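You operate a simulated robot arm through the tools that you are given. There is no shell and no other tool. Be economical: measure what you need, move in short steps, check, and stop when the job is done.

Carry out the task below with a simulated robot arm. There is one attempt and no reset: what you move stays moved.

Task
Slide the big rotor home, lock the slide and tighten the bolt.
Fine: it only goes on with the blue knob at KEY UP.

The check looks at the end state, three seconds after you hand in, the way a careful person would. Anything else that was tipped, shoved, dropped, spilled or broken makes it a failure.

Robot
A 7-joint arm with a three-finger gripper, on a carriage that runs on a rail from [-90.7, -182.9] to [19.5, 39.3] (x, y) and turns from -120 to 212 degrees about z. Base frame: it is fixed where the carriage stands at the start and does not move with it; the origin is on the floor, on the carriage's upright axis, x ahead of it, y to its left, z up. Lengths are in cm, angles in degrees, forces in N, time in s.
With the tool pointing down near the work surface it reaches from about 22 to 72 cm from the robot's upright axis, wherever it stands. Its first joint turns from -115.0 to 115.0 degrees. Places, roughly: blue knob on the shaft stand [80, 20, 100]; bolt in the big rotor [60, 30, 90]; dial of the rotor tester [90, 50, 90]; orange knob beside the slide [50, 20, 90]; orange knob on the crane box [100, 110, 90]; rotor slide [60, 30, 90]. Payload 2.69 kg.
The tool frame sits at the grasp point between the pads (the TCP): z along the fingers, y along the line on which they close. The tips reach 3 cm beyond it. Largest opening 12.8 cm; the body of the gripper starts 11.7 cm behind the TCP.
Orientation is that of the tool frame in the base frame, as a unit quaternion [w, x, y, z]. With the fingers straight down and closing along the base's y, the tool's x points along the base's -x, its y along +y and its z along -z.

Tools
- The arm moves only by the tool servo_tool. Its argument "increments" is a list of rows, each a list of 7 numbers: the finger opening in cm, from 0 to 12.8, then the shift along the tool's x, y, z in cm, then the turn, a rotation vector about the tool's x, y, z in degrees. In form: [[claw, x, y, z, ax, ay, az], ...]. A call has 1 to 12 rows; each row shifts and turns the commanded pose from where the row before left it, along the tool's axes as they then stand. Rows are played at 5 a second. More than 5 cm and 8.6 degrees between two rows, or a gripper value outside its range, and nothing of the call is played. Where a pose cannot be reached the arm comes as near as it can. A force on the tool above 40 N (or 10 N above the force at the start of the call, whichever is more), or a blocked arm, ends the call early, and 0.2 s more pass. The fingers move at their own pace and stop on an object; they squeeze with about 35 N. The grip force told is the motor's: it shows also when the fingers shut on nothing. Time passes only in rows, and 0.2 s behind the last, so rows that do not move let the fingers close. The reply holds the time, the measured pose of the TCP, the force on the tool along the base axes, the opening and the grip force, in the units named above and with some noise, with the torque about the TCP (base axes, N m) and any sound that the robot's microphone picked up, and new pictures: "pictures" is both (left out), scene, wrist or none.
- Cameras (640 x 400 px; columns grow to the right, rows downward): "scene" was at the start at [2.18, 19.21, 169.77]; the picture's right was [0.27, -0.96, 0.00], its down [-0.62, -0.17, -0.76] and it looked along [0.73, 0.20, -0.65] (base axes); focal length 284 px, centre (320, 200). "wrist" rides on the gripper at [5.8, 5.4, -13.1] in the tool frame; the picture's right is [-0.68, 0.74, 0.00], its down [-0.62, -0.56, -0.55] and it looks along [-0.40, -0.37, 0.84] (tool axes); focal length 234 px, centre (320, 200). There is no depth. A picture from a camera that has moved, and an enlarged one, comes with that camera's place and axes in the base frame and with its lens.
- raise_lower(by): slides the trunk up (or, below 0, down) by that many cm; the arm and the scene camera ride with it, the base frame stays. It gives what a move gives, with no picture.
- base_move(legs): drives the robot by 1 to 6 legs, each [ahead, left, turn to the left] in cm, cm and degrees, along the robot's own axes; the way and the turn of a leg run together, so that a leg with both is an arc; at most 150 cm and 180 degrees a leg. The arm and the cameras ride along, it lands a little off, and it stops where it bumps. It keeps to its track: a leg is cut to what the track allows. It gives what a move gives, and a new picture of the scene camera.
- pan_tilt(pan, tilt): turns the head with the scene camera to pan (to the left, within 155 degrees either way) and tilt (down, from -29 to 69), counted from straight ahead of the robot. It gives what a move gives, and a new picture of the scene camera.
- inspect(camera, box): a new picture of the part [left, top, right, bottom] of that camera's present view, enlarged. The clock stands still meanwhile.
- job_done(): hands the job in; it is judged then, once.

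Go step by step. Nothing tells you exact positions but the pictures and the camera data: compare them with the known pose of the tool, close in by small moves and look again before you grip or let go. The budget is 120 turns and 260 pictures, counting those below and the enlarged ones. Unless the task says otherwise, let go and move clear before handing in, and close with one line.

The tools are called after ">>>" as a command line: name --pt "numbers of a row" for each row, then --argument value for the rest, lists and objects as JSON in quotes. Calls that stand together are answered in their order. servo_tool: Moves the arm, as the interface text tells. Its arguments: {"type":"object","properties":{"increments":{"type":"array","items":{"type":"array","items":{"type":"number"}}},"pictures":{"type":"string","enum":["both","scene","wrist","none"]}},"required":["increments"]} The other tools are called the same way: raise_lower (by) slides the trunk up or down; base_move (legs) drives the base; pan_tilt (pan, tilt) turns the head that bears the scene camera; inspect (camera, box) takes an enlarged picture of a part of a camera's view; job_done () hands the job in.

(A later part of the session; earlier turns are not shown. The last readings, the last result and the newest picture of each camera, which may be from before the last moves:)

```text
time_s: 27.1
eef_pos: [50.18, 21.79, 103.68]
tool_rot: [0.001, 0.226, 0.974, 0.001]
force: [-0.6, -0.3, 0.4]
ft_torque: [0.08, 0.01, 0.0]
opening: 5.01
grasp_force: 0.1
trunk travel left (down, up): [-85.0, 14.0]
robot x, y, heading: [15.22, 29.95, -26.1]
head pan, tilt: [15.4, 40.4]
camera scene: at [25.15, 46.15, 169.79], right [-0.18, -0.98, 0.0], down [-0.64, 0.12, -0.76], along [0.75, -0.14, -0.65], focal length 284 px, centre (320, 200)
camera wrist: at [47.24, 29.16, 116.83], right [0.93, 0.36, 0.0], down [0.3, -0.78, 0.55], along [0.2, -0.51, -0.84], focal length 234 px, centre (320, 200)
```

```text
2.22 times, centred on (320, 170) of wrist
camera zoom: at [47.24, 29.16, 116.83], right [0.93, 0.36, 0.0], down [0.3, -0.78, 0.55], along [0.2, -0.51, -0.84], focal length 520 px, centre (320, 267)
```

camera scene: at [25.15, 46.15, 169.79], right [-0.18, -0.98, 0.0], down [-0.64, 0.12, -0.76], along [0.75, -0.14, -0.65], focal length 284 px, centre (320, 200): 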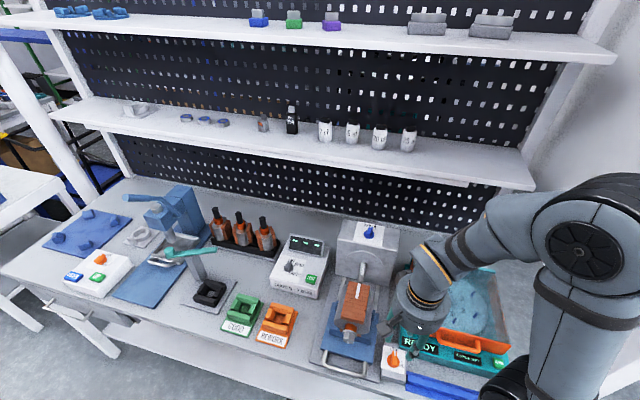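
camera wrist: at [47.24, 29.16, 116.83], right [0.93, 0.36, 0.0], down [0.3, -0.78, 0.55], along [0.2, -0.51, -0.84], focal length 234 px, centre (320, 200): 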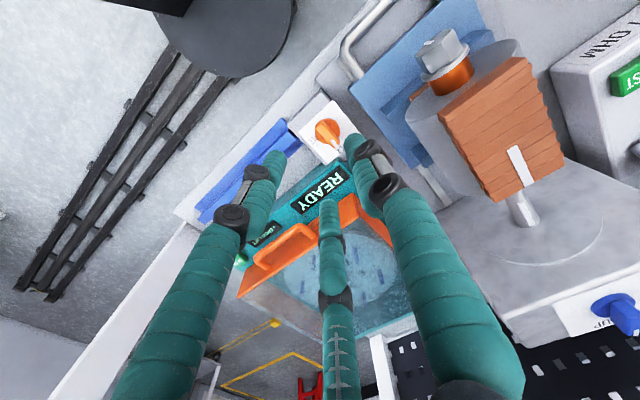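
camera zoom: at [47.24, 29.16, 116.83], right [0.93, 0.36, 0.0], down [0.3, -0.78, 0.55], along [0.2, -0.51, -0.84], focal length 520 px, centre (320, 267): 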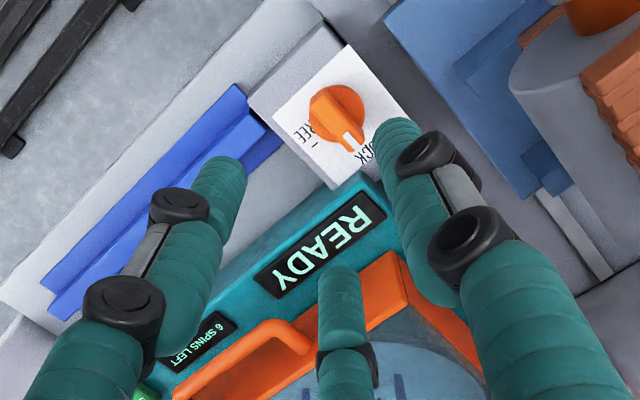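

Well placed over the orange knob. Descend.

>>> servo_tool --pt "4.5 -0.3 0 3 0 0 0" --pt "4.5 0 0 3 0 0 0" --pt "4.5 0 0 3 0 0 0" --pt "4.5 0 0 1.5 0 0 0" --pt "4.5 0 0 0 0 0 0" --pictures "none"

>>> inspect --camera "wrist" --box '[220, 60, 420, 220]'

>>> inspect --camera "scene" --box '[340, 300, 460, 390]'

```text
time_s: 28.3
eef_pos: [50.66, 21.83, 93.3]
tool_rot: [0.001, 0.226, 0.974, 0.0]
force: [-0.5, 0.1, -0.2]
ft_torque: [-0.01, 0.03, 0.01]
opening: 4.5
grasp_force: 0.1
trunk travel left (down, up): [-85.0, 14.0]
robot x, y, heading: [14.9, 30.0, -26.1]
head pan, tilt: [15.4, 40.4]
```

```text
2.50 times, centred on (320, 140) of wrist
camera zoom: at [47.69, 29.18, 106.37], right [0.93, 0.36, 0.0], down [0.3, -0.78, 0.55], along [0.2, -0.51, -0.84], focal length 585 px, centre (320, 350)
```

zoom: 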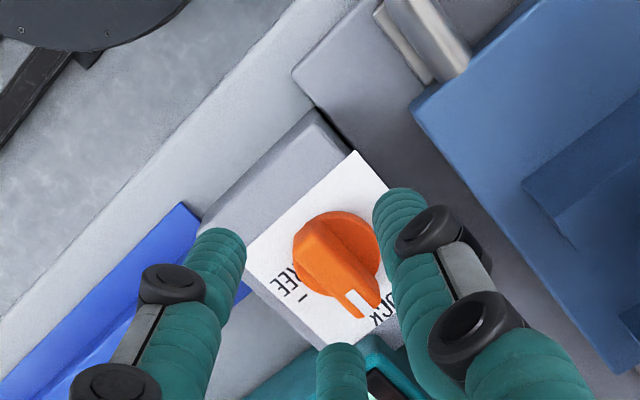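

```text
4.44 times, centred on (400, 345) of scene
camera zoom: at [25.31, 46.41, 169.76], right [-0.18, -0.98, 0.0], down [-0.64, 0.12, -0.76], along [0.75, -0.14, -0.65], focal length 1261 px, centre (-36, -444)
```

zoom: 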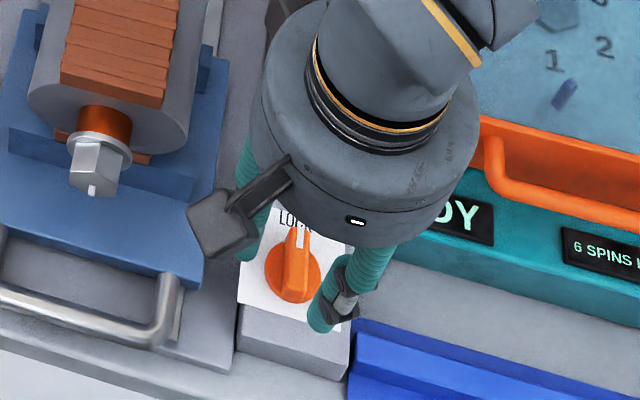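

>>> servo_tool --pt "4.5 -0.3 0.2 0.7 0 0 0" --pt "4.5 0 0 0.6 0 0 0" --pt "4.5 0 0 0 0 0 0" --pictures "none"

>>> inspect --camera "wrist" --box '[220, 60, 420, 220]'

```text
time_s: 29.1
eef_pos: [50.97, 21.81, 91.96]
tool_rot: [0.001, 0.226, 0.974, 0.001]
force: [0.5, 0.4, 0.8]
ft_torque: [-0.02, 0.0, -0.02]
opening: 4.5
grasp_force: 0.0
trunk travel left (down, up): [-85.0, 14.0]
robot x, y, heading: [14.88, 29.97, -26.2]
head pan, tilt: [15.4, 40.4]
```

```text
2.50 times, centred on (320, 140) of wrist
camera zoom: at [48.01, 29.22, 105.09], right [0.93, 0.36, 0.0], down [0.3, -0.78, 0.55], along [0.2, -0.51, -0.84], focal length 585 px, centre (320, 350)
```

zoom: 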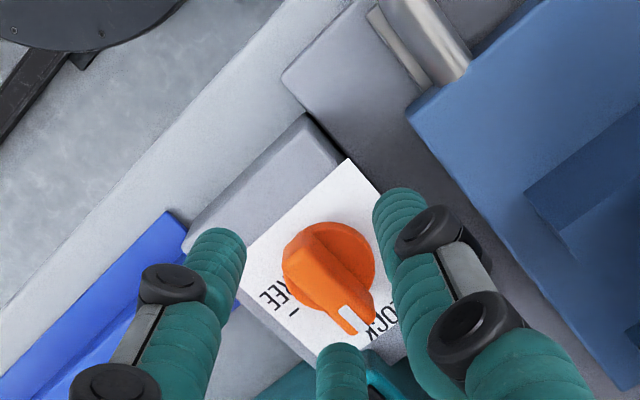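

>>> servo_tool --pt "4.5 0 0.4 0.3 0 0 0" --pt "2 0 0 0 0 0 0" --pt "0 0 0 0 0 0 0" --pt "0 0 0 0 0 0 0" --pt "0 0 0 0 0 0 0" --pictures "none"

>>> inspect --camera "wrist" --box '[220, 60, 420, 220]'

```text
time_s: 30.3
eef_pos: [51.11, 22.19, 91.71]
tool_rot: [0.001, 0.225, 0.974, 0.001]
force: [0.4, -0.3, 0.6]
ft_torque: [-0.01, 0.03, -0.02]
opening: 0.23
grasp_force: 22.0
trunk travel left (down, up): [-85.0, 14.0]
robot x, y, heading: [15.12, 30.28, -26.1]
head pan, tilt: [15.4, 40.4]
```

```text
2.50 times, centred on (320, 140) of wrist
camera zoom: at [48.16, 29.6, 104.83], right [0.93, 0.36, 0.0], down [0.3, -0.78, 0.55], along [0.2, -0.51, -0.84], focal length 585 px, centre (320, 350)
```

zoom: 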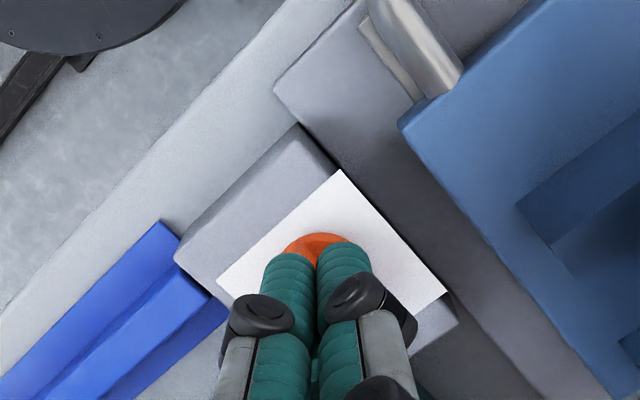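

Closed above the knob; it's lower than thought. Open, go 1.2 cm lower, close again.

>>> servo_tool --pt "4.5 0 0 0 0 0 0" --pt "4.5 0 0 0 0 0 0" --pt "4.5 0 0 0.4 0 0 0" --pt "4.5 0 0 0.4 0 0 0" --pt "4.5 0 0 0.4 0 0 0" --pt "3 0 0 0 0 0 0" --pt "0 0 0 0 0 0 0" --pt "0 0 0 0 0 0 0" --pt "0 0 0 0 0 0 0" --pictures "none"

>>> inspect --camera "wrist" --box '[220, 60, 420, 220]'

```text
time_s: 32.3
eef_pos: [51.09, 22.26, 90.41]
tool_rot: [0.001, 0.225, 0.974, 0.0]
force: [-0.1, -0.4, -1.3]
ft_torque: [0.02, 0.0, -0.01]
opening: 0.22
grasp_force: 21.4
trunk travel left (down, up): [-85.0, 14.0]
robot x, y, heading: [14.7, 30.29, -25.8]
head pan, tilt: [15.4, 40.4]
```

```text
2.50 times, centred on (320, 140) of wrist
camera zoom: at [48.19, 29.61, 103.61], right [0.93, 0.36, 0.0], down [0.3, -0.78, 0.55], along [0.2, -0.51, -0.84], focal length 585 px, centre (320, 350)
```

zoom: 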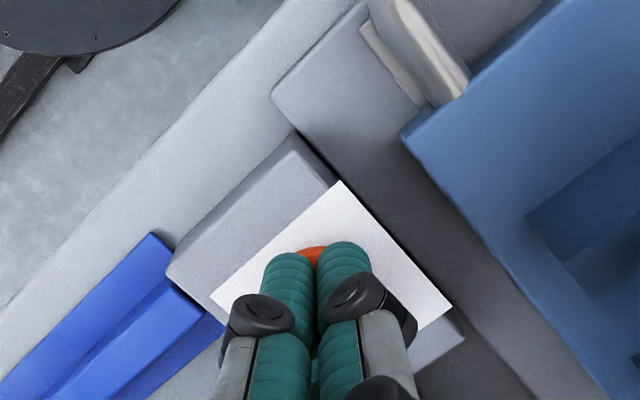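

Re-triangulating from the widely separated views puts the orange knob at about [52.9,19.4,81.5]. I shift over, partway down, and look.

>>> servo_tool --pt "4.5 0 0 0 0 0 0" --pt "4.5 -1.5 -0.9 0 0 0 0" --pt "4.5 -1.4 -0.9 0 0 0 0" --pt "4.5 0 0 2 0 0 0" --pt "4.5 0 0 0 0 0 0" --pictures "none"

>>> inspect --camera "wrist" --box '[220, 60, 420, 220]'

>>> inspect --camera "scene" --box '[340, 300, 460, 390]'

```text
time_s: 33.3
eef_pos: [52.84, 19.27, 89.57]
tool_rot: [0.001, 0.228, 0.974, 0.001]
force: [-7.8, -4.6, 26.4]
ft_torque: [-0.95, -0.26, 0.02]
opening: 4.48
grasp_force: 0.0
trunk travel left (down, up): [-85.0, 14.0]
robot x, y, heading: [14.58, 30.21, -26.1]
head pan, tilt: [15.4, 40.4]
stopped in row 4: the force on the tool passed its limit at 83 N (the readings are from after the stop); the commanded pose is now the measured one
```

```text
2.50 times, centred on (320, 140) of wrist
camera zoom: at [49.83, 26.58, 102.69], right [0.93, 0.36, 0.0], down [0.3, -0.78, 0.55], along [0.2, -0.51, -0.84], focal length 585 px, centre (320, 350)
```

zoom: 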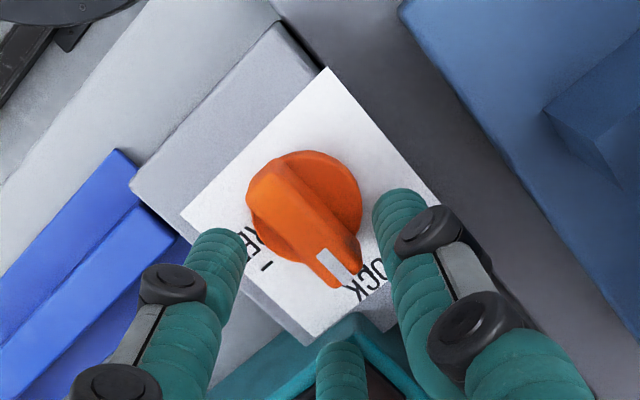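

```text
4.44 times, centred on (400, 345) of scene
camera zoom: at [24.99, 46.36, 169.81], right [-0.18, -0.98, 0.0], down [-0.64, 0.12, -0.76], along [0.75, -0.14, -0.65], focal length 1261 px, centre (-36, -444)
```

zoom: 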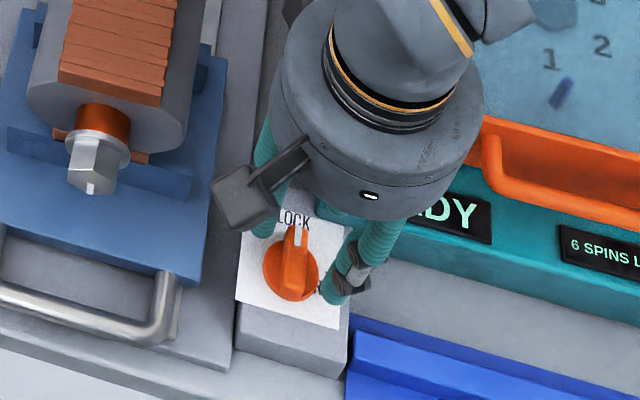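

The forward finger touched the rotor tester's edge, so no wide grip here. I retreat, close the fingers, and set them at the near-right side of the knob to push its tail left (turning it CW to FREE).

>>> servo_tool --pt "4.5 0 0 -2 0 0 0" --pt "2 0 0 -2 0 0 0" --pt "0 1.7 -2.7 0 0 0 0" --pt "0 0 0 0 0 0 0" --pt "0 0 0 3 0 0 0" --pt "0 0 0 3 0 0 0" --pt "0 0 0 1.5 0 0 0" --pt "0 0 0 0 0 0 0"

>>> inspect --camera "wrist" --box '[220, 60, 420, 220]'

>>> inspect --camera "scene" --box '[340, 300, 460, 390]'

```text
time_s: 34.7
eef_pos: [50.17, 17.47, 87.7]
tool_rot: [0.001, 0.228, 0.974, 0.002]
force: [-6.5, -1.8, 27.1]
ft_torque: [0.15, 0.18, 0.2]
opening: 0.18
grasp_force: 31.5
trunk travel left (down, up): [-85.0, 14.0]
robot x, y, heading: [14.99, 29.86, -26.1]
head pan, tilt: [15.4, 40.4]
stopped in row 7: the force on the tool passed its limit at 133 N (the readings are from after the stop); the commanded pose is now the measured one
camera scene: at [25.03, 46.39, 169.83], right [-0.18, -0.98, 0.0], down [-0.64, 0.12, -0.76], along [0.75, -0.14, -0.65], focal length 284 px, centre (320, 200)
camera wrist: at [47.13, 24.86, 100.82], right [0.93, 0.36, 0.01], down [0.3, -0.78, 0.55], along [0.2, -0.51, -0.84], focal length 234 px, centre (320, 200)
```

scene: 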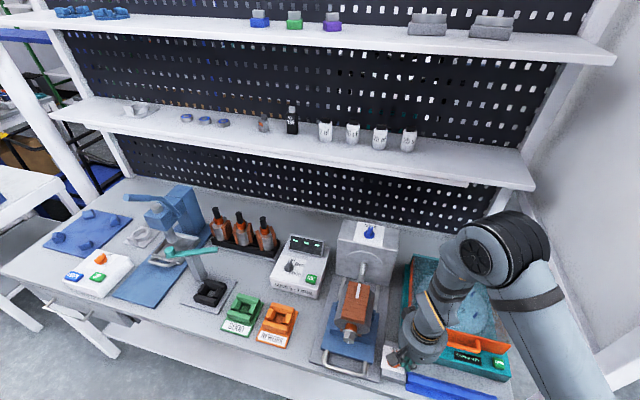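
wrist: 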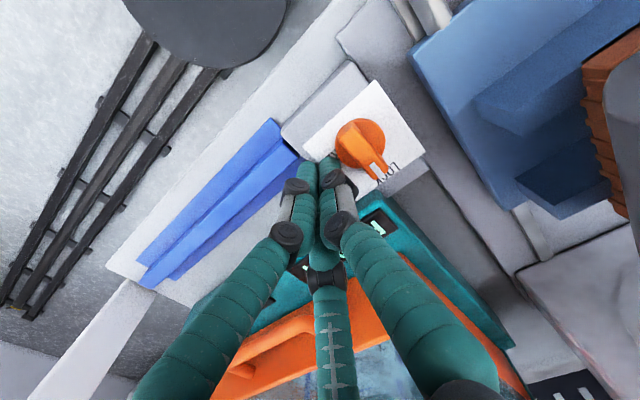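

```text
2.50 times, centred on (320, 140) of wrist
camera zoom: at [47.13, 24.86, 100.82], right [0.93, 0.36, 0.01], down [0.3, -0.78, 0.55], along [0.2, -0.51, -0.84], focal length 585 px, centre (320, 350)
```

zoom: 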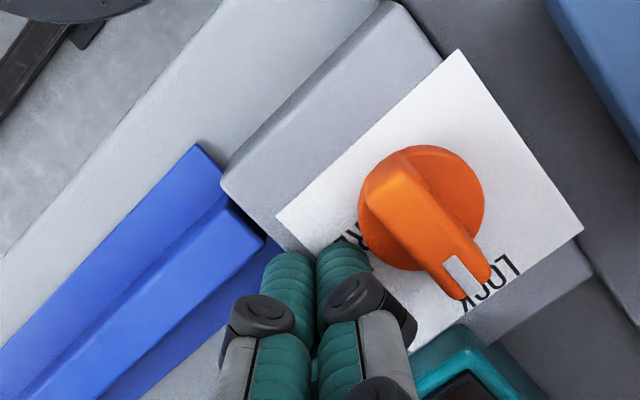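

```text
4.44 times, centred on (400, 345) of scene
camera zoom: at [25.03, 46.39, 169.83], right [-0.18, -0.98, 0.0], down [-0.64, 0.12, -0.76], along [0.75, -0.14, -0.65], focal length 1261 px, centre (-36, -444)
```

zoom: 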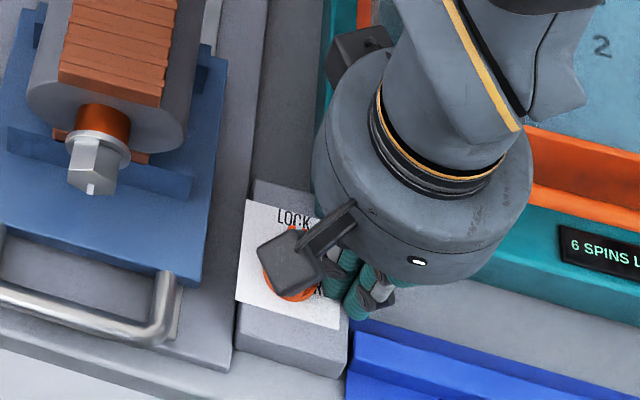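

The tips were on the card (z≈84.7), so the knob is at [51.5,21,86]. I lift, reposition at its near-right side and descend gently.

>>> servo_tool --pt "0 0 0 -2.5 0 0 0" --pt "0 1.9 1.2 0 0 0 0" --pt "0 0 0 1 0 0 0" --pt "0 0 0 0.4 0 0 0" --pt "0 0 0 0.3 0 0 0" --pt "0 0 0 0 0 0 0" --pictures "none"

>>> inspect --camera "wrist" --box '[220, 60, 420, 220]'

```text
time_s: 36.1
eef_pos: [48.98, 19.41, 88.43]
tool_rot: [0.002, 0.227, 0.974, 0.002]
force: [-1.5, -0.8, 2.7]
ft_torque: [0.02, 0.0, -0.01]
opening: 0.22
grasp_force: 31.7
trunk travel left (down, up): [-85.0, 14.0]
robot x, y, heading: [14.93, 30.18, -26.0]
head pan, tilt: [15.4, 40.4]
```

```text
2.50 times, centred on (320, 140) of wrist
camera zoom: at [46.09, 26.74, 101.47], right [0.93, 0.36, 0.01], down [0.3, -0.78, 0.55], along [0.2, -0.51, -0.84], focal length 585 px, centre (320, 350)
```

zoom: 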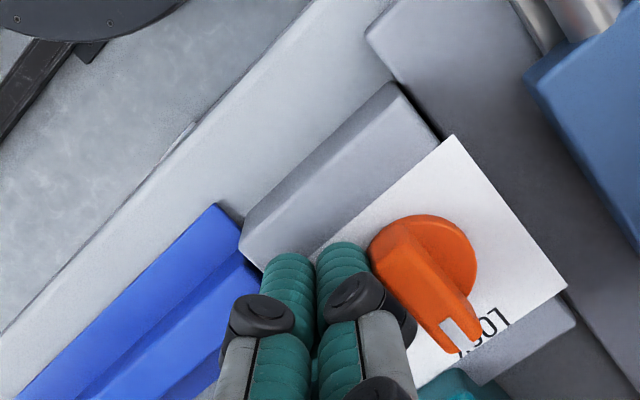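

>>> servo_tool --pt "0 0 0.5 0 0 0 0" --pt "0 0.1 0.5 0 0 0 0" --pt "0 0.2 0.5 0 0 0 0" --pt "0 0.2 0.5 0 0 0 0" --pt "0 0 0 0 0 0 0" --pictures "none"

>>> inspect --camera "wrist" --box '[220, 60, 420, 220]'

```text
time_s: 37.3
eef_pos: [49.62, 21.5, 88.22]
tool_rot: [0.003, 0.226, 0.974, 0.004]
force: [-1.1, -3.2, 5.8]
ft_torque: [-0.13, -0.03, -0.06]
opening: 0.57
grasp_force: 31.7
trunk travel left (down, up): [-85.0, 14.0]
robot x, y, heading: [14.93, 29.97, -26.3]
head pan, tilt: [15.4, 40.4]
```

```text
2.50 times, centred on (320, 140) of wrist
camera zoom: at [46.55, 28.78, 101.48], right [0.93, 0.36, 0.01], down [0.3, -0.78, 0.55], along [0.2, -0.51, -0.84], focal length 585 px, centre (320, 350)
```

zoom: 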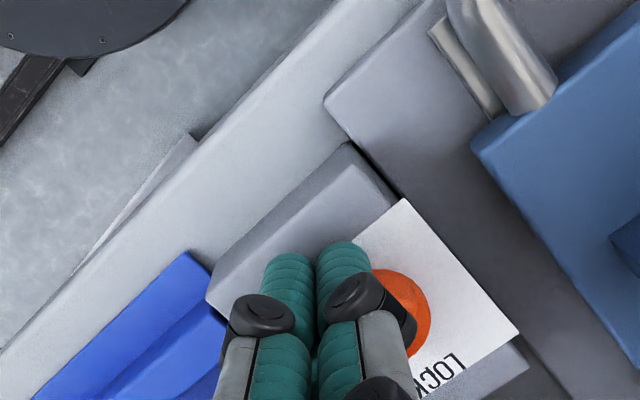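

It is turning; the LOCK text is now uncovered. A bit more.

>>> servo_tool --pt "0 0.1 0.5 0 0 0 0" --pt "0 0 0.4 0 0 0 0" --pt "0 0 0.3 0 0 0 0" --pt "0 0 0 0 0 0 0" --pictures "none"

>>> inspect --camera "wrist" --box '[220, 60, 420, 220]'

>>> inspect --camera "scene" --box '[370, 320, 430, 370]'

```text
time_s: 38.3
eef_pos: [49.9, 22.62, 88.39]
tool_rot: [0.002, 0.226, 0.974, 0.003]
force: [-1.7, 0.1, 1.2]
ft_torque: [-0.01, -0.02, -0.01]
opening: 0.2
grasp_force: 32.1
trunk travel left (down, up): [-85.0, 14.0]
robot x, y, heading: [15.13, 30.18, -26.0]
head pan, tilt: [15.4, 40.4]
```

```text
2.50 times, centred on (320, 140) of wrist
camera zoom: at [47.0, 29.94, 101.48], right [0.93, 0.36, 0.01], down [0.3, -0.78, 0.55], along [0.2, -0.51, -0.84], focal length 585 px, centre (320, 350)
```

zoom: 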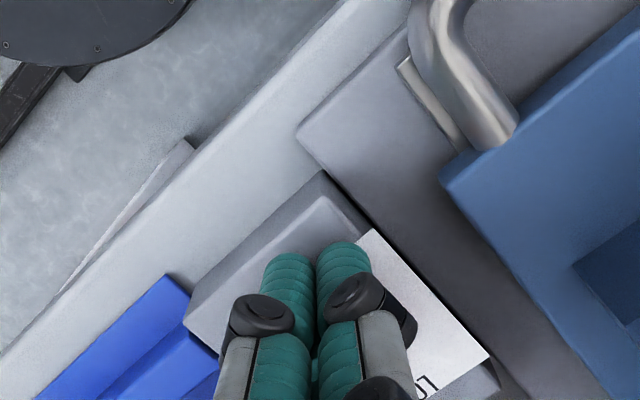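

```text
8.00 times, centred on (400, 345) of scene
camera zoom: at [25.19, 46.36, 169.76], right [-0.18, -0.98, 0.0], down [-0.64, 0.12, -0.76], along [0.75, -0.14, -0.65], focal length 2270 px, centre (-320, -960)
```

zoom: 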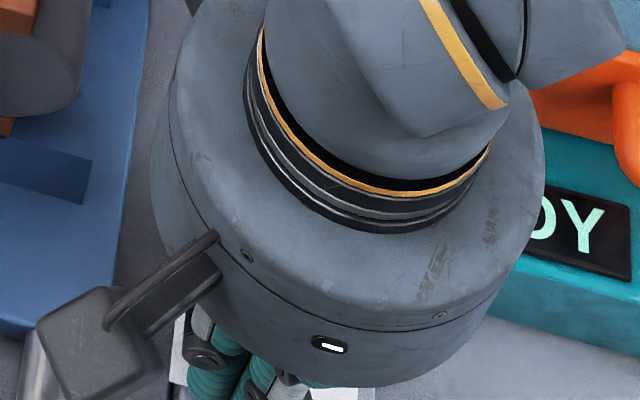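

Retract to look.

>>> servo_tool --pt "0 1 0 0 0 0 0" --pt "0 0.5 0 -4 0 0 0" --pt "0 0 0 -4 0 0 0" --pt "0 0 -4 -2 0 0 0" --pt "0 -3 -4 0 0 0 0" --pt "0 -3 -4 0 0 0 0" --pt "0 0 0 0 0 0 0" --pictures "none"

>>> inspect --camera "scene" --box '[370, 320, 430, 370]'

>>> inspect --camera "wrist" --box '[320, 0, 520, 150]'

```text
time_s: 39.9
eef_pos: [48.77, 9.68, 98.26]
tool_rot: [0.002, 0.226, 0.974, 0.002]
force: [-0.6, 0.4, -0.1]
ft_torque: [-0.04, 0.01, 0.01]
opening: 0.2
grasp_force: 31.4
trunk travel left (down, up): [-85.0, 14.0]
robot x, y, heading: [14.93, 30.39, -26.2]
head pan, tilt: [15.4, 40.4]
```

```text
8.00 times, centred on (400, 345) of scene
camera zoom: at [25.34, 46.53, 169.74], right [-0.18, -0.98, 0.0], down [-0.64, 0.12, -0.76], along [0.75, -0.14, -0.65], focal length 2270 px, centre (-320, -960)
```

zoom: 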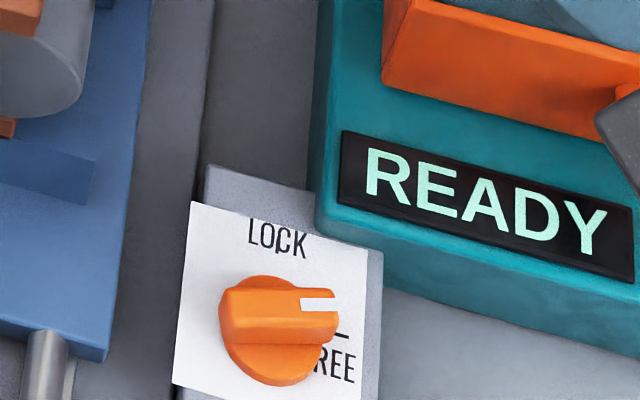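

```text
2.67 times, centred on (420, 75) of wrist
camera zoom: at [45.79, 17.08, 111.41], right [0.93, 0.36, 0.01], down [0.3, -0.78, 0.55], along [0.2, -0.51, -0.84], focal length 624 px, centre (53, 533)
```

zoom: 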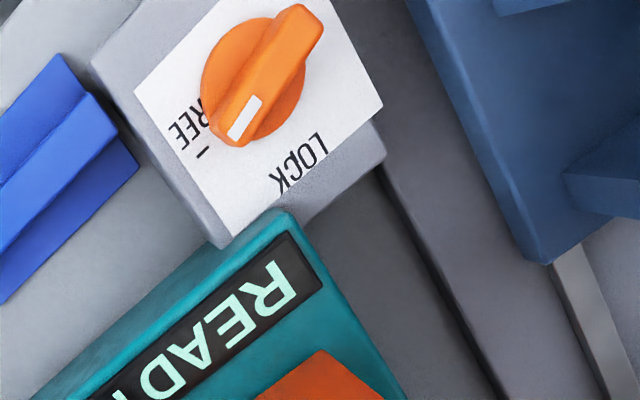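

The pointer is ~15° short of FREE. I'll nudge its tail from the near side.

>>> servo_tool --pt "0 2.8 4 0 0 0 0" --pt "0 2.8 4 0 0 0 0" --pt "0 0 4.7 0 0 0 0" --pt "0 0 0 4 0 0 0" --pt "0 0 0 4 0 0 0" --pt "0 0 0 1.2 0 0 0" --pt "0 0 0 0.6 0 0 0" --pt "0 -0.5 0 0 0 0 0" --pt "0 -0.5 0 0 0 0 0" --pt "0 -0.4 0 0 0 0 0" --pt "0 0 0 0 0 0 0" --pictures "none"

>>> inspect --camera "wrist" --box '[220, 60, 420, 220]'

```text
time_s: 42.3
eef_pos: [50.39, 23.11, 88.46]
tool_rot: [0.003, 0.226, 0.974, 0.001]
force: [-5.5, 5.6, -2.1]
ft_torque: [0.08, 0.11, 0.05]
opening: 0.17
grasp_force: 31.2
trunk travel left (down, up): [-85.0, 14.0]
robot x, y, heading: [14.73, 30.04, -26.0]
head pan, tilt: [15.4, 40.4]
```

```text
2.50 times, centred on (320, 140) of wrist
camera zoom: at [47.51, 30.45, 101.67], right [0.93, 0.36, 0.0], down [0.3, -0.78, 0.55], along [0.2, -0.51, -0.84], focal length 585 px, centre (320, 350)
```

zoom: 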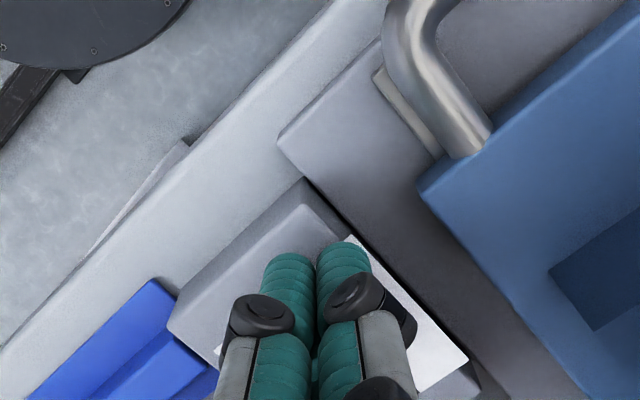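

>>> servo_tool --pt "0 -0.3 0 0 0 0 0" --pt "0 0 0 0 0 0 0" --pt "0 1 0 0 0 0 0" --pt "0 0.5 0 -4 0 0 0" --pt "0 0 0 -4 0 0 0" --pt "0 0 -4 -2 0 0 0" --pt "0 -3 -4 0 0 0 0" --pt "0 -3 -4 0 0 0 0" --pt "0 0 0 0 0 0 0" --pictures "none"

>>> inspect --camera "scene" --box '[370, 320, 430, 370]'

```text
time_s: 44.3
eef_pos: [49.6, 10.08, 98.46]
tool_rot: [0.002, 0.226, 0.974, 0.002]
force: [1.1, -0.2, 0.5]
ft_torque: [-0.06, 0.02, 0.0]
opening: 0.2
grasp_force: 31.5
trunk travel left (down, up): [-85.0, 14.0]
robot x, y, heading: [14.65, 29.99, -25.9]
head pan, tilt: [15.4, 40.4]
```

```text
8.00 times, centred on (400, 345) of scene
camera zoom: at [25.33, 46.52, 169.74], right [-0.18, -0.98, 0.0], down [-0.64, 0.12, -0.76], along [0.75, -0.14, -0.65], focal length 2270 px, centre (-320, -960)
```

zoom: 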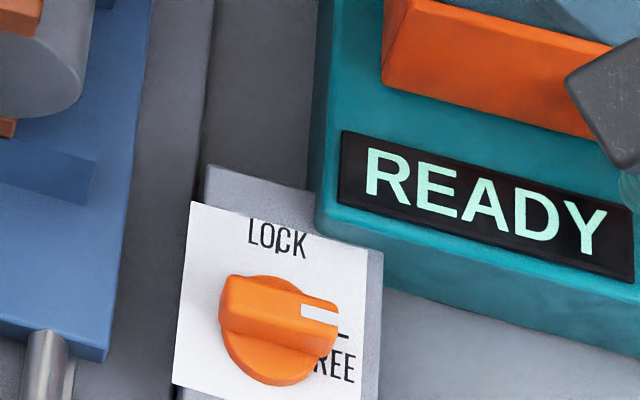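

Orange knob is now at FREE. Next: the slide handle, about [52.2,34.5,84.5]. I go over the near side of it with the closed fingers, tilted slightly.

>>> servo_tool --pt "0 4 0 -1 0 0 0" --pt "0 4 1 0 0 -8 0" --pt "0 3.8 2 -1 0 -8 0" --pt "0 0 4 0 0 0 0" --pt "0 0 4 0 0 0 0" --pt "0 0 4 0 0 0 0" --pt "0 0 4 0 0 0 0" --pt "0 0 4 0 0 0 0" --pt "0 0 0 0 0 0 0"

```text
time_s: 46.3
eef_pos: [50.03, 34.35, 99.72]
tool_rot: [0.111, 0.227, 0.967, -0.026]
force: [0.6, 0.5, 0.0]
ft_torque: [0.03, -0.03, 0.0]
opening: 0.23
grasp_force: 31.4
out of reach, approached as far as the arm can: row 3
trunk travel left (down, up): [-85.0, 14.0]
robot x, y, heading: [15.01, 30.05, -25.6]
head pan, tilt: [15.4, 40.4]
camera scene: at [25.12, 46.2, 169.79], right [-0.18, -0.98, 0.0], down [-0.64, 0.12, -0.76], along [0.75, -0.14, -0.65], focal length 284 px, centre (320, 200)
camera wrist: at [44.59, 43.04, 111.18], right [0.92, 0.37, 0.15], down [0.18, -0.72, 0.67], along [0.36, -0.59, -0.72], focal length 234 px, centre (320, 200)
```

scene: 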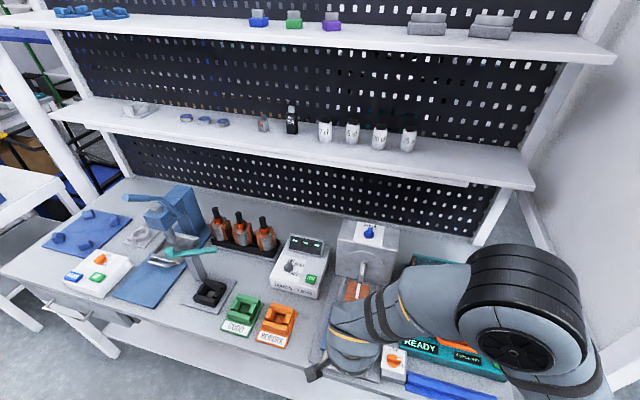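
wrist: 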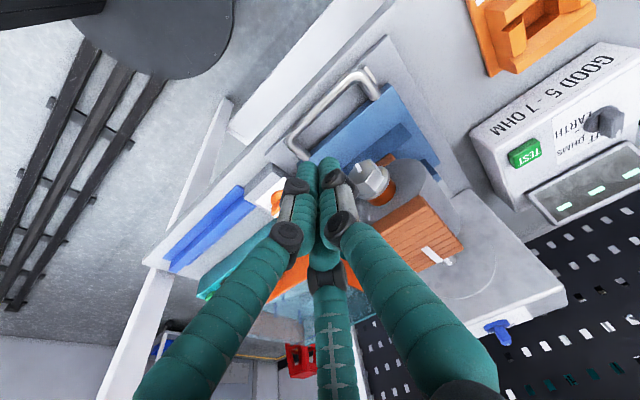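

The arm is cramped this close. I'll back the base 20 cm to the right along the rail and check the reach.

>>> base_move --legs '[[0, -20, 0]]'

```text
time_s: 47.9
eef_pos: [41.13, 16.41, 99.75]
tool_rot: [0.111, 0.225, 0.968, -0.026]
force: [-0.2, 0.8, -0.4]
ft_torque: [0.01, 0.0, 0.01]
opening: 0.2
grasp_force: 31.5
trunk travel left (down, up): [-85.0, 14.0]
robot x, y, heading: [6.21, 12.01, -25.6]
head pan, tilt: [15.4, 40.4]
camera scene: at [16.29, 28.37, 169.77], right [-0.18, -0.98, 0.0], down [-0.64, 0.12, -0.76], along [0.75, -0.14, -0.65], focal length 284 px, centre (320, 200)
```

scene: 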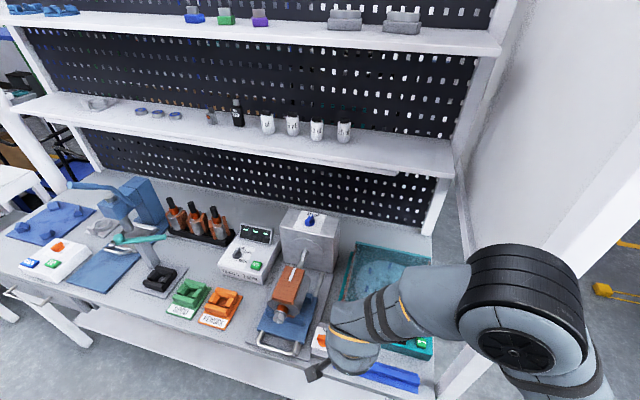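

>>> inspect --camera "scene" --box '[240, 260, 340, 370]'

```text
3.64 times, centred on (290, 315) of scene
camera zoom: at [16.29, 28.37, 169.77], right [-0.18, -0.98, 0.0], down [-0.64, 0.12, -0.76], along [0.75, -0.14, -0.65], focal length 1032 px, centre (429, -218)
```

zoom: 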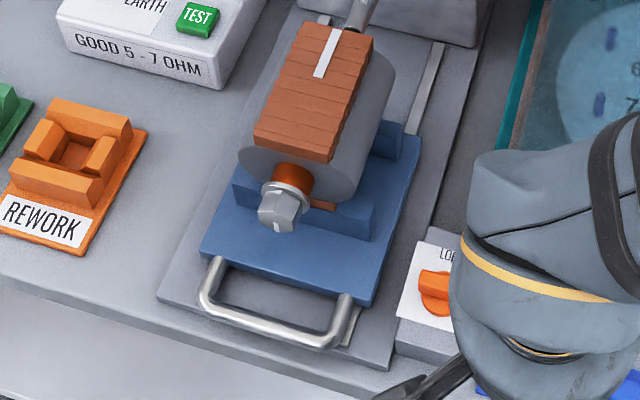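

>>> servo_tool --pt "0 0.5 4.2 0 0 0 0" --pt "0 0.6 4.2 0 0 0 0" --pt "0 0 4.2 0 0 0 0" --pt "0 0 4.2 0 0 0 0" --pt "0 0 4.2 0 0 0 0" --pt "0 0.7 0 3 0 0 0" --pt "0 0.7 0 3 0 0 0" --pt "0 0 0 0 0 0 0"

>>> inspect --camera "scene" --box '[240, 260, 340, 370]'

>>> inspect --camera "wrist" --box '[220, 60, 420, 220]'

```text
time_s: 49.7
eef_pos: [49.44, 36.05, 93.23]
tool_rot: [0.11, 0.225, 0.968, -0.025]
force: [-1.4, 0.0, 0.1]
ft_torque: [0.06, -0.02, 0.04]
opening: 0.22
grasp_force: 31.3
trunk travel left (down, up): [-85.0, 14.0]
robot x, y, heading: [6.09, 12.3, -26.1]
head pan, tilt: [15.4, 40.4]
camera scene: at [16.26, 28.37, 169.78], right [-0.18, -0.98, 0.0], down [-0.64, 0.12, -0.76], along [0.75, -0.14, -0.65], focal length 284 px, centre (320, 200)
camera wrist: at [43.97, 44.55, 104.69], right [0.92, 0.37, 0.15], down [0.18, -0.72, 0.67], along [0.36, -0.59, -0.72], focal length 234 px, centre (320, 200)
```

scene: 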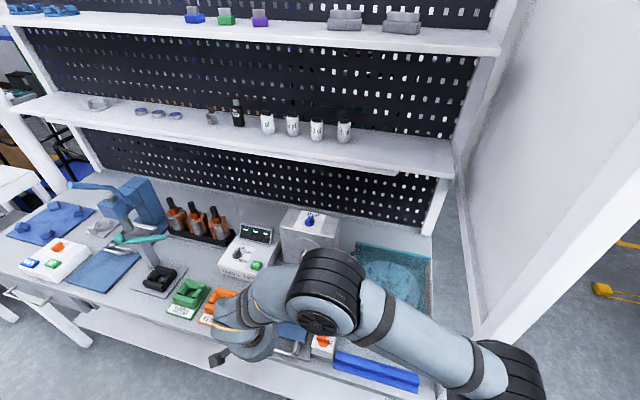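
wrist: 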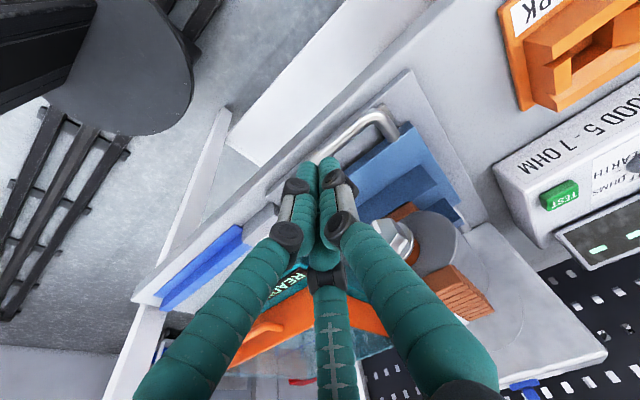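

```text
3.64 times, centred on (290, 315) of scene
camera zoom: at [16.26, 28.37, 169.78], right [-0.18, -0.98, 0.0], down [-0.64, 0.12, -0.76], along [0.75, -0.14, -0.65], focal length 1032 px, centre (429, -218)
```

zoom: 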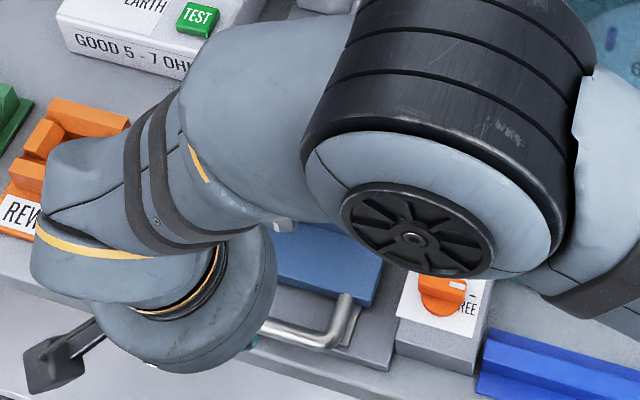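

```text
2.50 times, centred on (320, 140) of wrist
camera zoom: at [43.97, 44.55, 104.69], right [0.92, 0.37, 0.15], down [0.18, -0.72, 0.67], along [0.36, -0.59, -0.72], focal length 585 px, centre (320, 350)
```

zoom: 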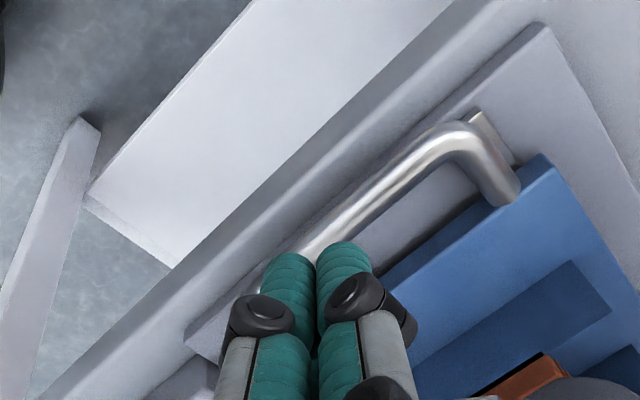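

>>> servo_tool --pt "0 0.8 0 2 0 0 0" --pt "0 0.6 0 2 0 0 0" --pt "0 0.4 0 1.6 0 0 0" --pt "0 0 0 0 0 0 0" --pictures "none"

>>> inspect --camera "wrist" --box '[220, 60, 420, 220]'

```text
time_s: 50.7
eef_pos: [49.03, 36.09, 87.34]
tool_rot: [0.11, 0.225, 0.968, -0.025]
force: [0.5, -0.4, 0.0]
ft_torque: [0.03, -0.03, 0.03]
opening: 0.21
grasp_force: 31.1
trunk travel left (down, up): [-85.0, 14.0]
robot x, y, heading: [5.95, 12.05, -25.8]
head pan, tilt: [15.4, 40.4]
```

```text
2.50 times, centred on (320, 140) of wrist
camera zoom: at [43.63, 44.76, 98.85], right [0.92, 0.37, 0.15], down [0.18, -0.72, 0.67], along [0.36, -0.59, -0.72], focal length 585 px, centre (320, 350)
```

zoom: 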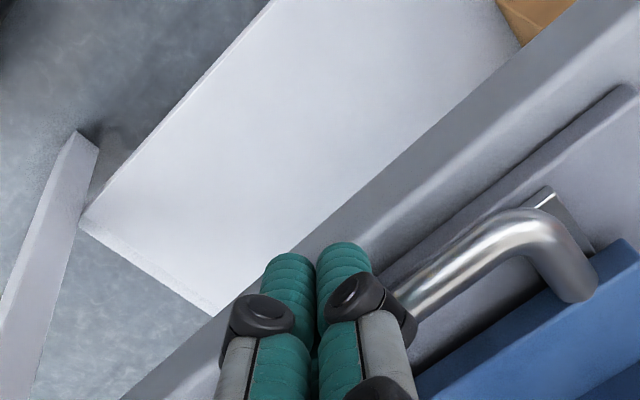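

The fingers stand in front of the handle. Push forward gently.

>>> servo_tool --pt "0 -0.97 0 0.225 0 0 0" --pt "0 -0.97 0 0.225 0 0 0" --pt "0 -0.97 0 0.225 0 0 0" --pt "0 -0.97 0 0.225 0 0 0" --pictures "wrist"

```text
time_s: 51.7
eef_pos: [52.71, 34.31, 87.4]
tool_rot: [0.11, 0.226, 0.968, -0.026]
force: [0.1, 1.1, 1.5]
ft_torque: [0.05, -0.04, 0.06]
opening: 0.22
grasp_force: 31.6
trunk travel left (down, up): [-85.0, 14.0]
robot x, y, heading: [6.12, 11.58, -25.8]
head pan, tilt: [15.4, 40.4]
camera wrist: at [47.28, 42.97, 98.93], right [0.92, 0.37, 0.15], down [0.18, -0.72, 0.67], along [0.36, -0.59, -0.72], focal length 234 px, centre (320, 200)
```

wrist: 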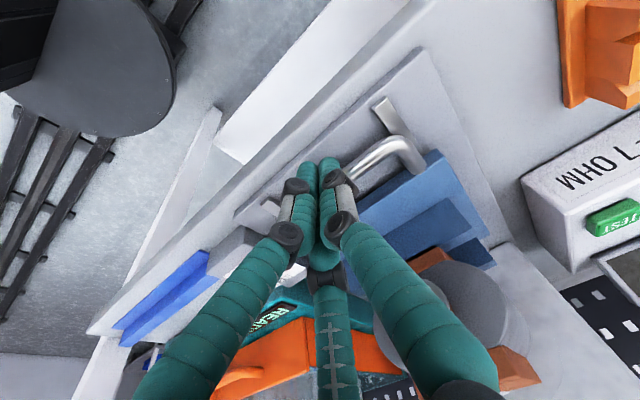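

The slide moves freely. Keep pushing.

>>> servo_tool --pt "0 -0.97 0 0.225 0 0 0" --pt "0 -0.97 0 0.225 0 0 0" --pt "0 -0.97 0 0.225 0 0 0" --pt "0 -0.97 0 0.225 0 0 0" --pt "0 -0.97 0 0.225 0 0 0" --pictures "both"

```text
time_s: 52.9
eef_pos: [56.61, 32.38, 87.6]
tool_rot: [0.111, 0.224, 0.968, -0.026]
force: [-10.7, 6.0, 9.0]
ft_torque: [-0.04, 0.06, -0.06]
opening: 0.23
grasp_force: 32.0
trunk travel left (down, up): [-85.0, 14.0]
robot x, y, heading: [6.11, 12.33, -25.9]
head pan, tilt: [15.4, 40.4]
camera scene: at [15.96, 28.51, 169.79], right [-0.18, -0.98, 0.0], down [-0.64, 0.12, -0.76], along [0.75, -0.14, -0.65], focal length 284 px, centre (320, 200)
camera wrist: at [51.33, 40.94, 99.0], right [0.92, 0.37, 0.15], down [0.18, -0.72, 0.67], along [0.36, -0.59, -0.72], focal length 234 px, centre (320, 200)
```

scene: 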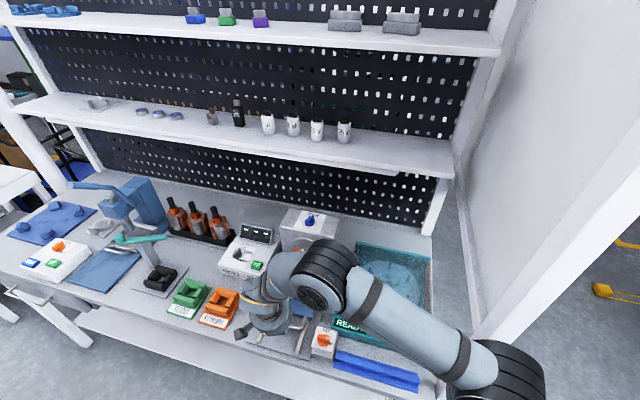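
wrist: 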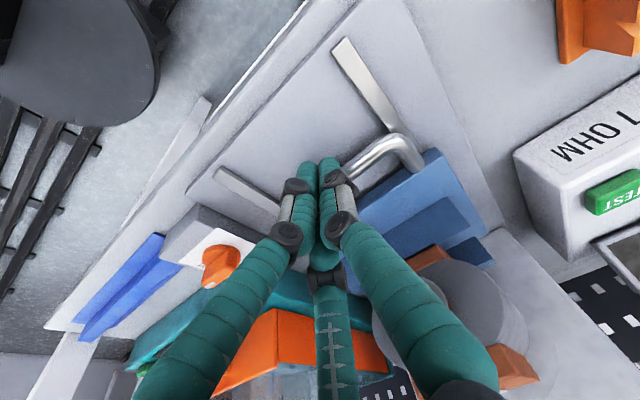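

Resistance begins; push on in small steps.

>>> servo_tool --pt "0 -0.97 0 0.225 0 0 0" --pt "0 -0.97 0 0.225 0 0 0" --pt "0 -0.97 0 0.225 0 0 0" --pictures "wrist"

```text
time_s: 53.5
eef_pos: [58.01, 31.87, 87.86]
tool_rot: [0.111, 0.224, 0.968, -0.023]
force: [-15.0, 0.0, 24.0]
ft_torque: [-0.18, 0.16, -0.31]
opening: 0.6
grasp_force: 31.2
trunk travel left (down, up): [-85.0, 14.0]
robot x, y, heading: [5.82, 11.98, -25.9]
head pan, tilt: [15.4, 40.4]
stopped in row 2: the force on the tool passed its limit at 48 N (the readings are from after the stop); the commanded pose is now the measured one
camera wrist: at [52.49, 40.42, 99.38], right [0.92, 0.37, 0.16], down [0.18, -0.72, 0.67], along [0.36, -0.58, -0.73], focal length 234 px, centre (320, 200)
```

wrist: 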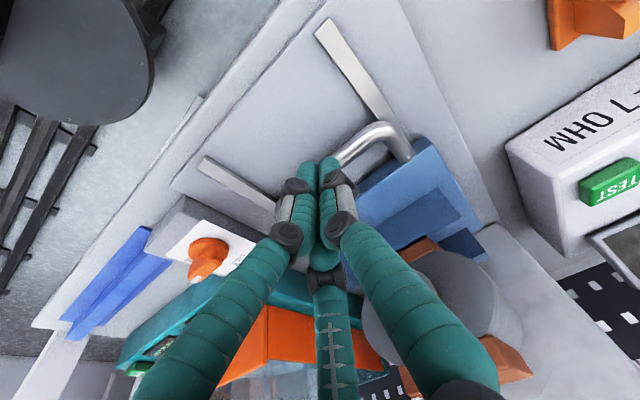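

Back off to see whether the rotor is home.

>>> servo_tool --pt "0 2 0 0 0 0 0" --pt "0 2.5 0 -2 0 0 0" --pt "0 0 0 -4 0 0 0" --pt "0 0 0 -4 0 0 0" --pt "0 0 -4.5 -1 0 0 0" --pt "0 0 -4.5 0 0 0 0" --pt "0 0 -4.5 0 0 0 0" --pt "0 0 -4.5 0 0 0 0" --pt "0 0 -4.5 0 0 0 0" --pt "0 0 0 0 0 0 0" --pictures "none"

>>> inspect --camera "scene" --box '[240, 200, 370, 370]'

```text
time_s: 53.9
eef_pos: [57.6, 31.91, 87.8]
tool_rot: [0.116, 0.227, 0.967, -0.022]
force: [-5.4, -6.3, 19.9]
ft_torque: [-0.54, 0.03, -0.01]
opening: 0.21
grasp_force: 31.1
trunk travel left (down, up): [-85.0, 14.0]
robot x, y, heading: [5.65, 12.0, -26.0]
head pan, tilt: [15.4, 40.4]
stopped in row 1: the force on the tool passed its limit at 50 N (the readings are from after the stop); the commanded pose is now the measured one
```

```text
2.35 times, centred on (305, 285) of scene
camera zoom: at [15.94, 28.34, 169.78], right [-0.18, -0.98, 0.0], down [-0.64, 0.12, -0.76], along [0.75, -0.14, -0.65], focal length 668 px, centre (355, 0)
```

zoom: 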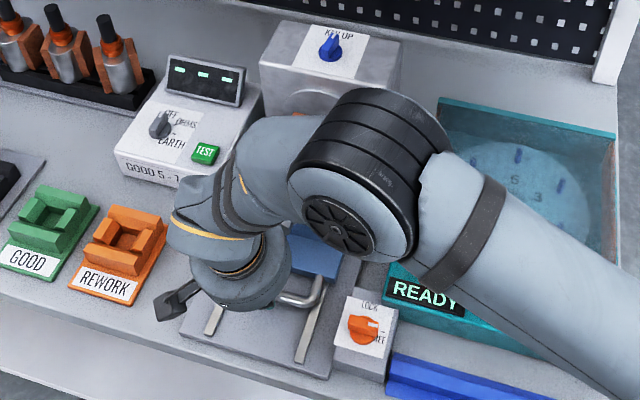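

The tips were rubbing the base plate; lift straight up with slight back-off.

>>> servo_tool --pt "0 0 0 -0.5 0 0 0" --pt "0 1 0 -1 0 0 0" --pt "0 2 0 -2 0 0 0" --pt "0 0 0 -4 0 0 0" --pt "0 0 0 -4 0 0 0" --pt "0 0 -4.5 -1 0 0 0" --pt "0 0 -4.5 0 0 0 0" --pt "0 0 -4.5 0 0 0 0" --pt "0 0 -4.5 0 0 0 0" --pt "0 0 -4.5 0 0 0 0" --pt "0 0 0 0 0 0 0" --pictures "none"

>>> inspect --camera "scene" --box '[240, 200, 370, 370]'

```text
time_s: 56.3
eef_pos: [42.62, 14.6, 98.75]
tool_rot: [0.114, 0.225, 0.968, -0.021]
force: [0.3, -0.1, 0.0]
ft_torque: [-0.02, 0.01, -0.03]
opening: 0.23
grasp_force: 31.7
trunk travel left (down, up): [-85.0, 14.0]
robot x, y, heading: [6.18, 12.41, -26.0]
head pan, tilt: [15.4, 40.4]
```

```text
2.35 times, centred on (305, 285) of scene
camera zoom: at [16.45, 28.57, 169.74], right [-0.18, -0.98, 0.0], down [-0.64, 0.12, -0.76], along [0.75, -0.14, -0.65], focal length 668 px, centre (355, 0)
```

zoom: 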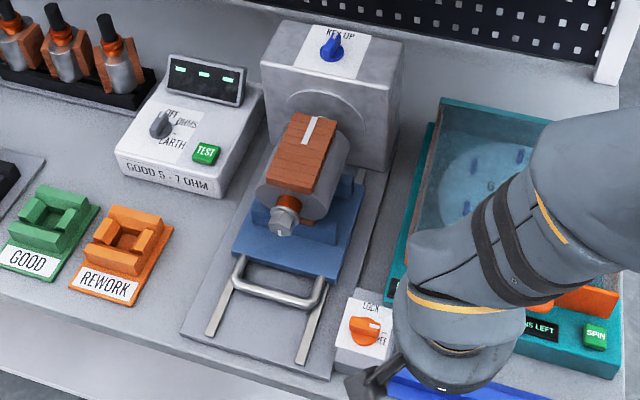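

>>> inspect --camera "scene" --box '[280, 230, 330, 290]'

>>> inspect --camera "scene" --box '[305, 320, 335, 350]'

```text
6.67 times, centred on (305, 260) of scene
camera zoom: at [16.45, 28.57, 169.74], right [-0.18, -0.98, 0.0], down [-0.64, 0.12, -0.76], along [0.75, -0.14, -0.65], focal length 1892 px, centre (420, -200)
```

zoom: 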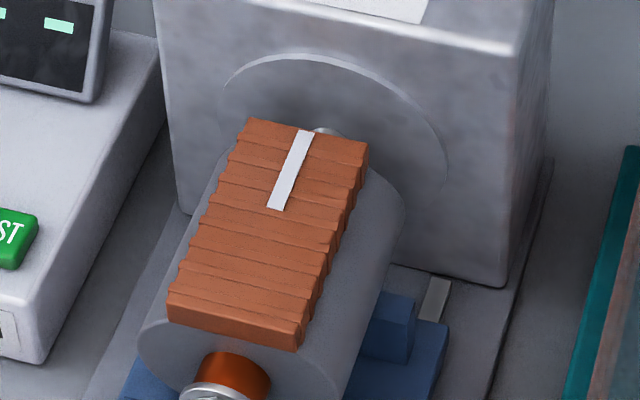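

```text
13.33 times, centred on (320, 335) of scene
camera zoom: at [16.45, 28.57, 169.74], right [-0.18, -0.98, 0.0], down [-0.64, 0.12, -0.76], along [0.75, -0.14, -0.65], focal length 3784 px, centre (320, -1600)
```

zoom: 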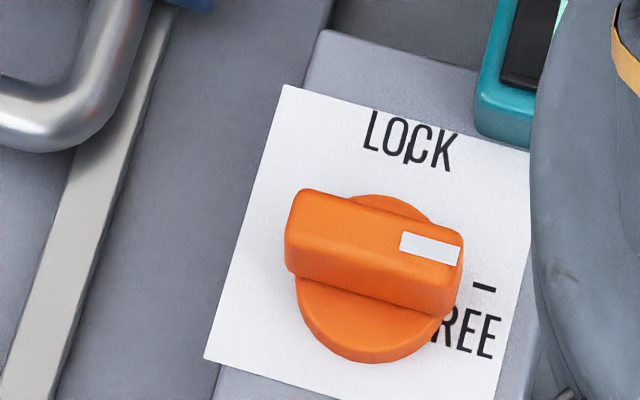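

The rotor is close to but perhaps not fully home; the fingertip rode up on the handle tube. I'll push again with the tips lower.

>>> servo_tool --pt "0 0 4.4 0 0 0 0" --pt "0 0 4.4 0 0 0 0" --pt "0 0 4.4 0 0 0 0" --pt "0 0 4.4 0 0 0 0" --pt "0 0 4.4 0 0 0 0" --pt "0 0.9 0 3.9 0 0 0" --pt "0 -0.1 0 4.1 0 0 0" --pt "0 -1 0 3.0 0 0 0" --pt "0 0.15 0 0.6 0 0 0" --pt "0 0.15 0 0.6 0 0 0" --pt "0 0 0 0 0 0 0" --pictures "none"

>>> inspect --camera "wrist" --box '[220, 60, 420, 220]'

```text
time_s: 58.7
eef_pos: [54.72, 33.17, 87.09]
tool_rot: [0.115, 0.226, 0.967, -0.021]
force: [0.5, 0.8, 0.3]
ft_torque: [0.02, -0.01, 0.0]
opening: 0.2
grasp_force: 31.7
trunk travel left (down, up): [-85.0, 14.0]
robot x, y, heading: [5.81, 12.03, -26.4]
head pan, tilt: [15.4, 40.4]
```

```text
2.50 times, centred on (320, 140) of wrist
camera zoom: at [49.26, 41.7, 98.64], right [0.91, 0.37, 0.16], down [0.17, -0.72, 0.67], along [0.37, -0.58, -0.72], focal length 585 px, centre (320, 350)
```

zoom: 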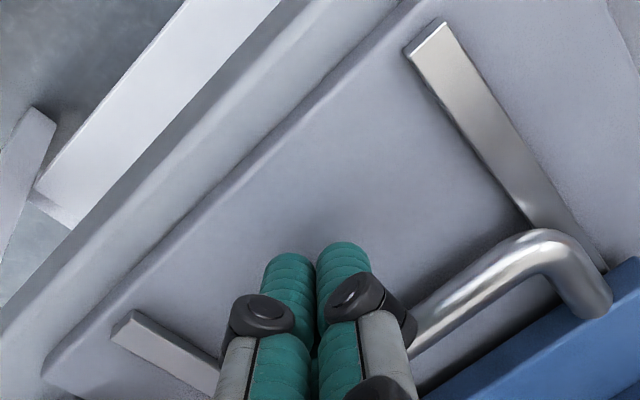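

>>> servo_tool --pt "0 0.08 0 0.3 0 0 0" --pt "0 0.08 0 0.3 0 0 0" --pt "0 0.06 0 0.25 0 0 0" --pt "0 0 0 0 0 0 0" --pictures "none"

```text
time_s: 59.7
eef_pos: [54.73, 33.18, 86.26]
tool_rot: [0.114, 0.225, 0.967, -0.021]
force: [0.4, -0.5, -0.2]
ft_torque: [-0.04, 0.03, -0.02]
opening: 0.23
grasp_force: 31.7
trunk travel left (down, up): [-85.0, 14.0]
robot x, y, heading: [6.0, 12.02, -25.9]
head pan, tilt: [15.4, 40.4]
```

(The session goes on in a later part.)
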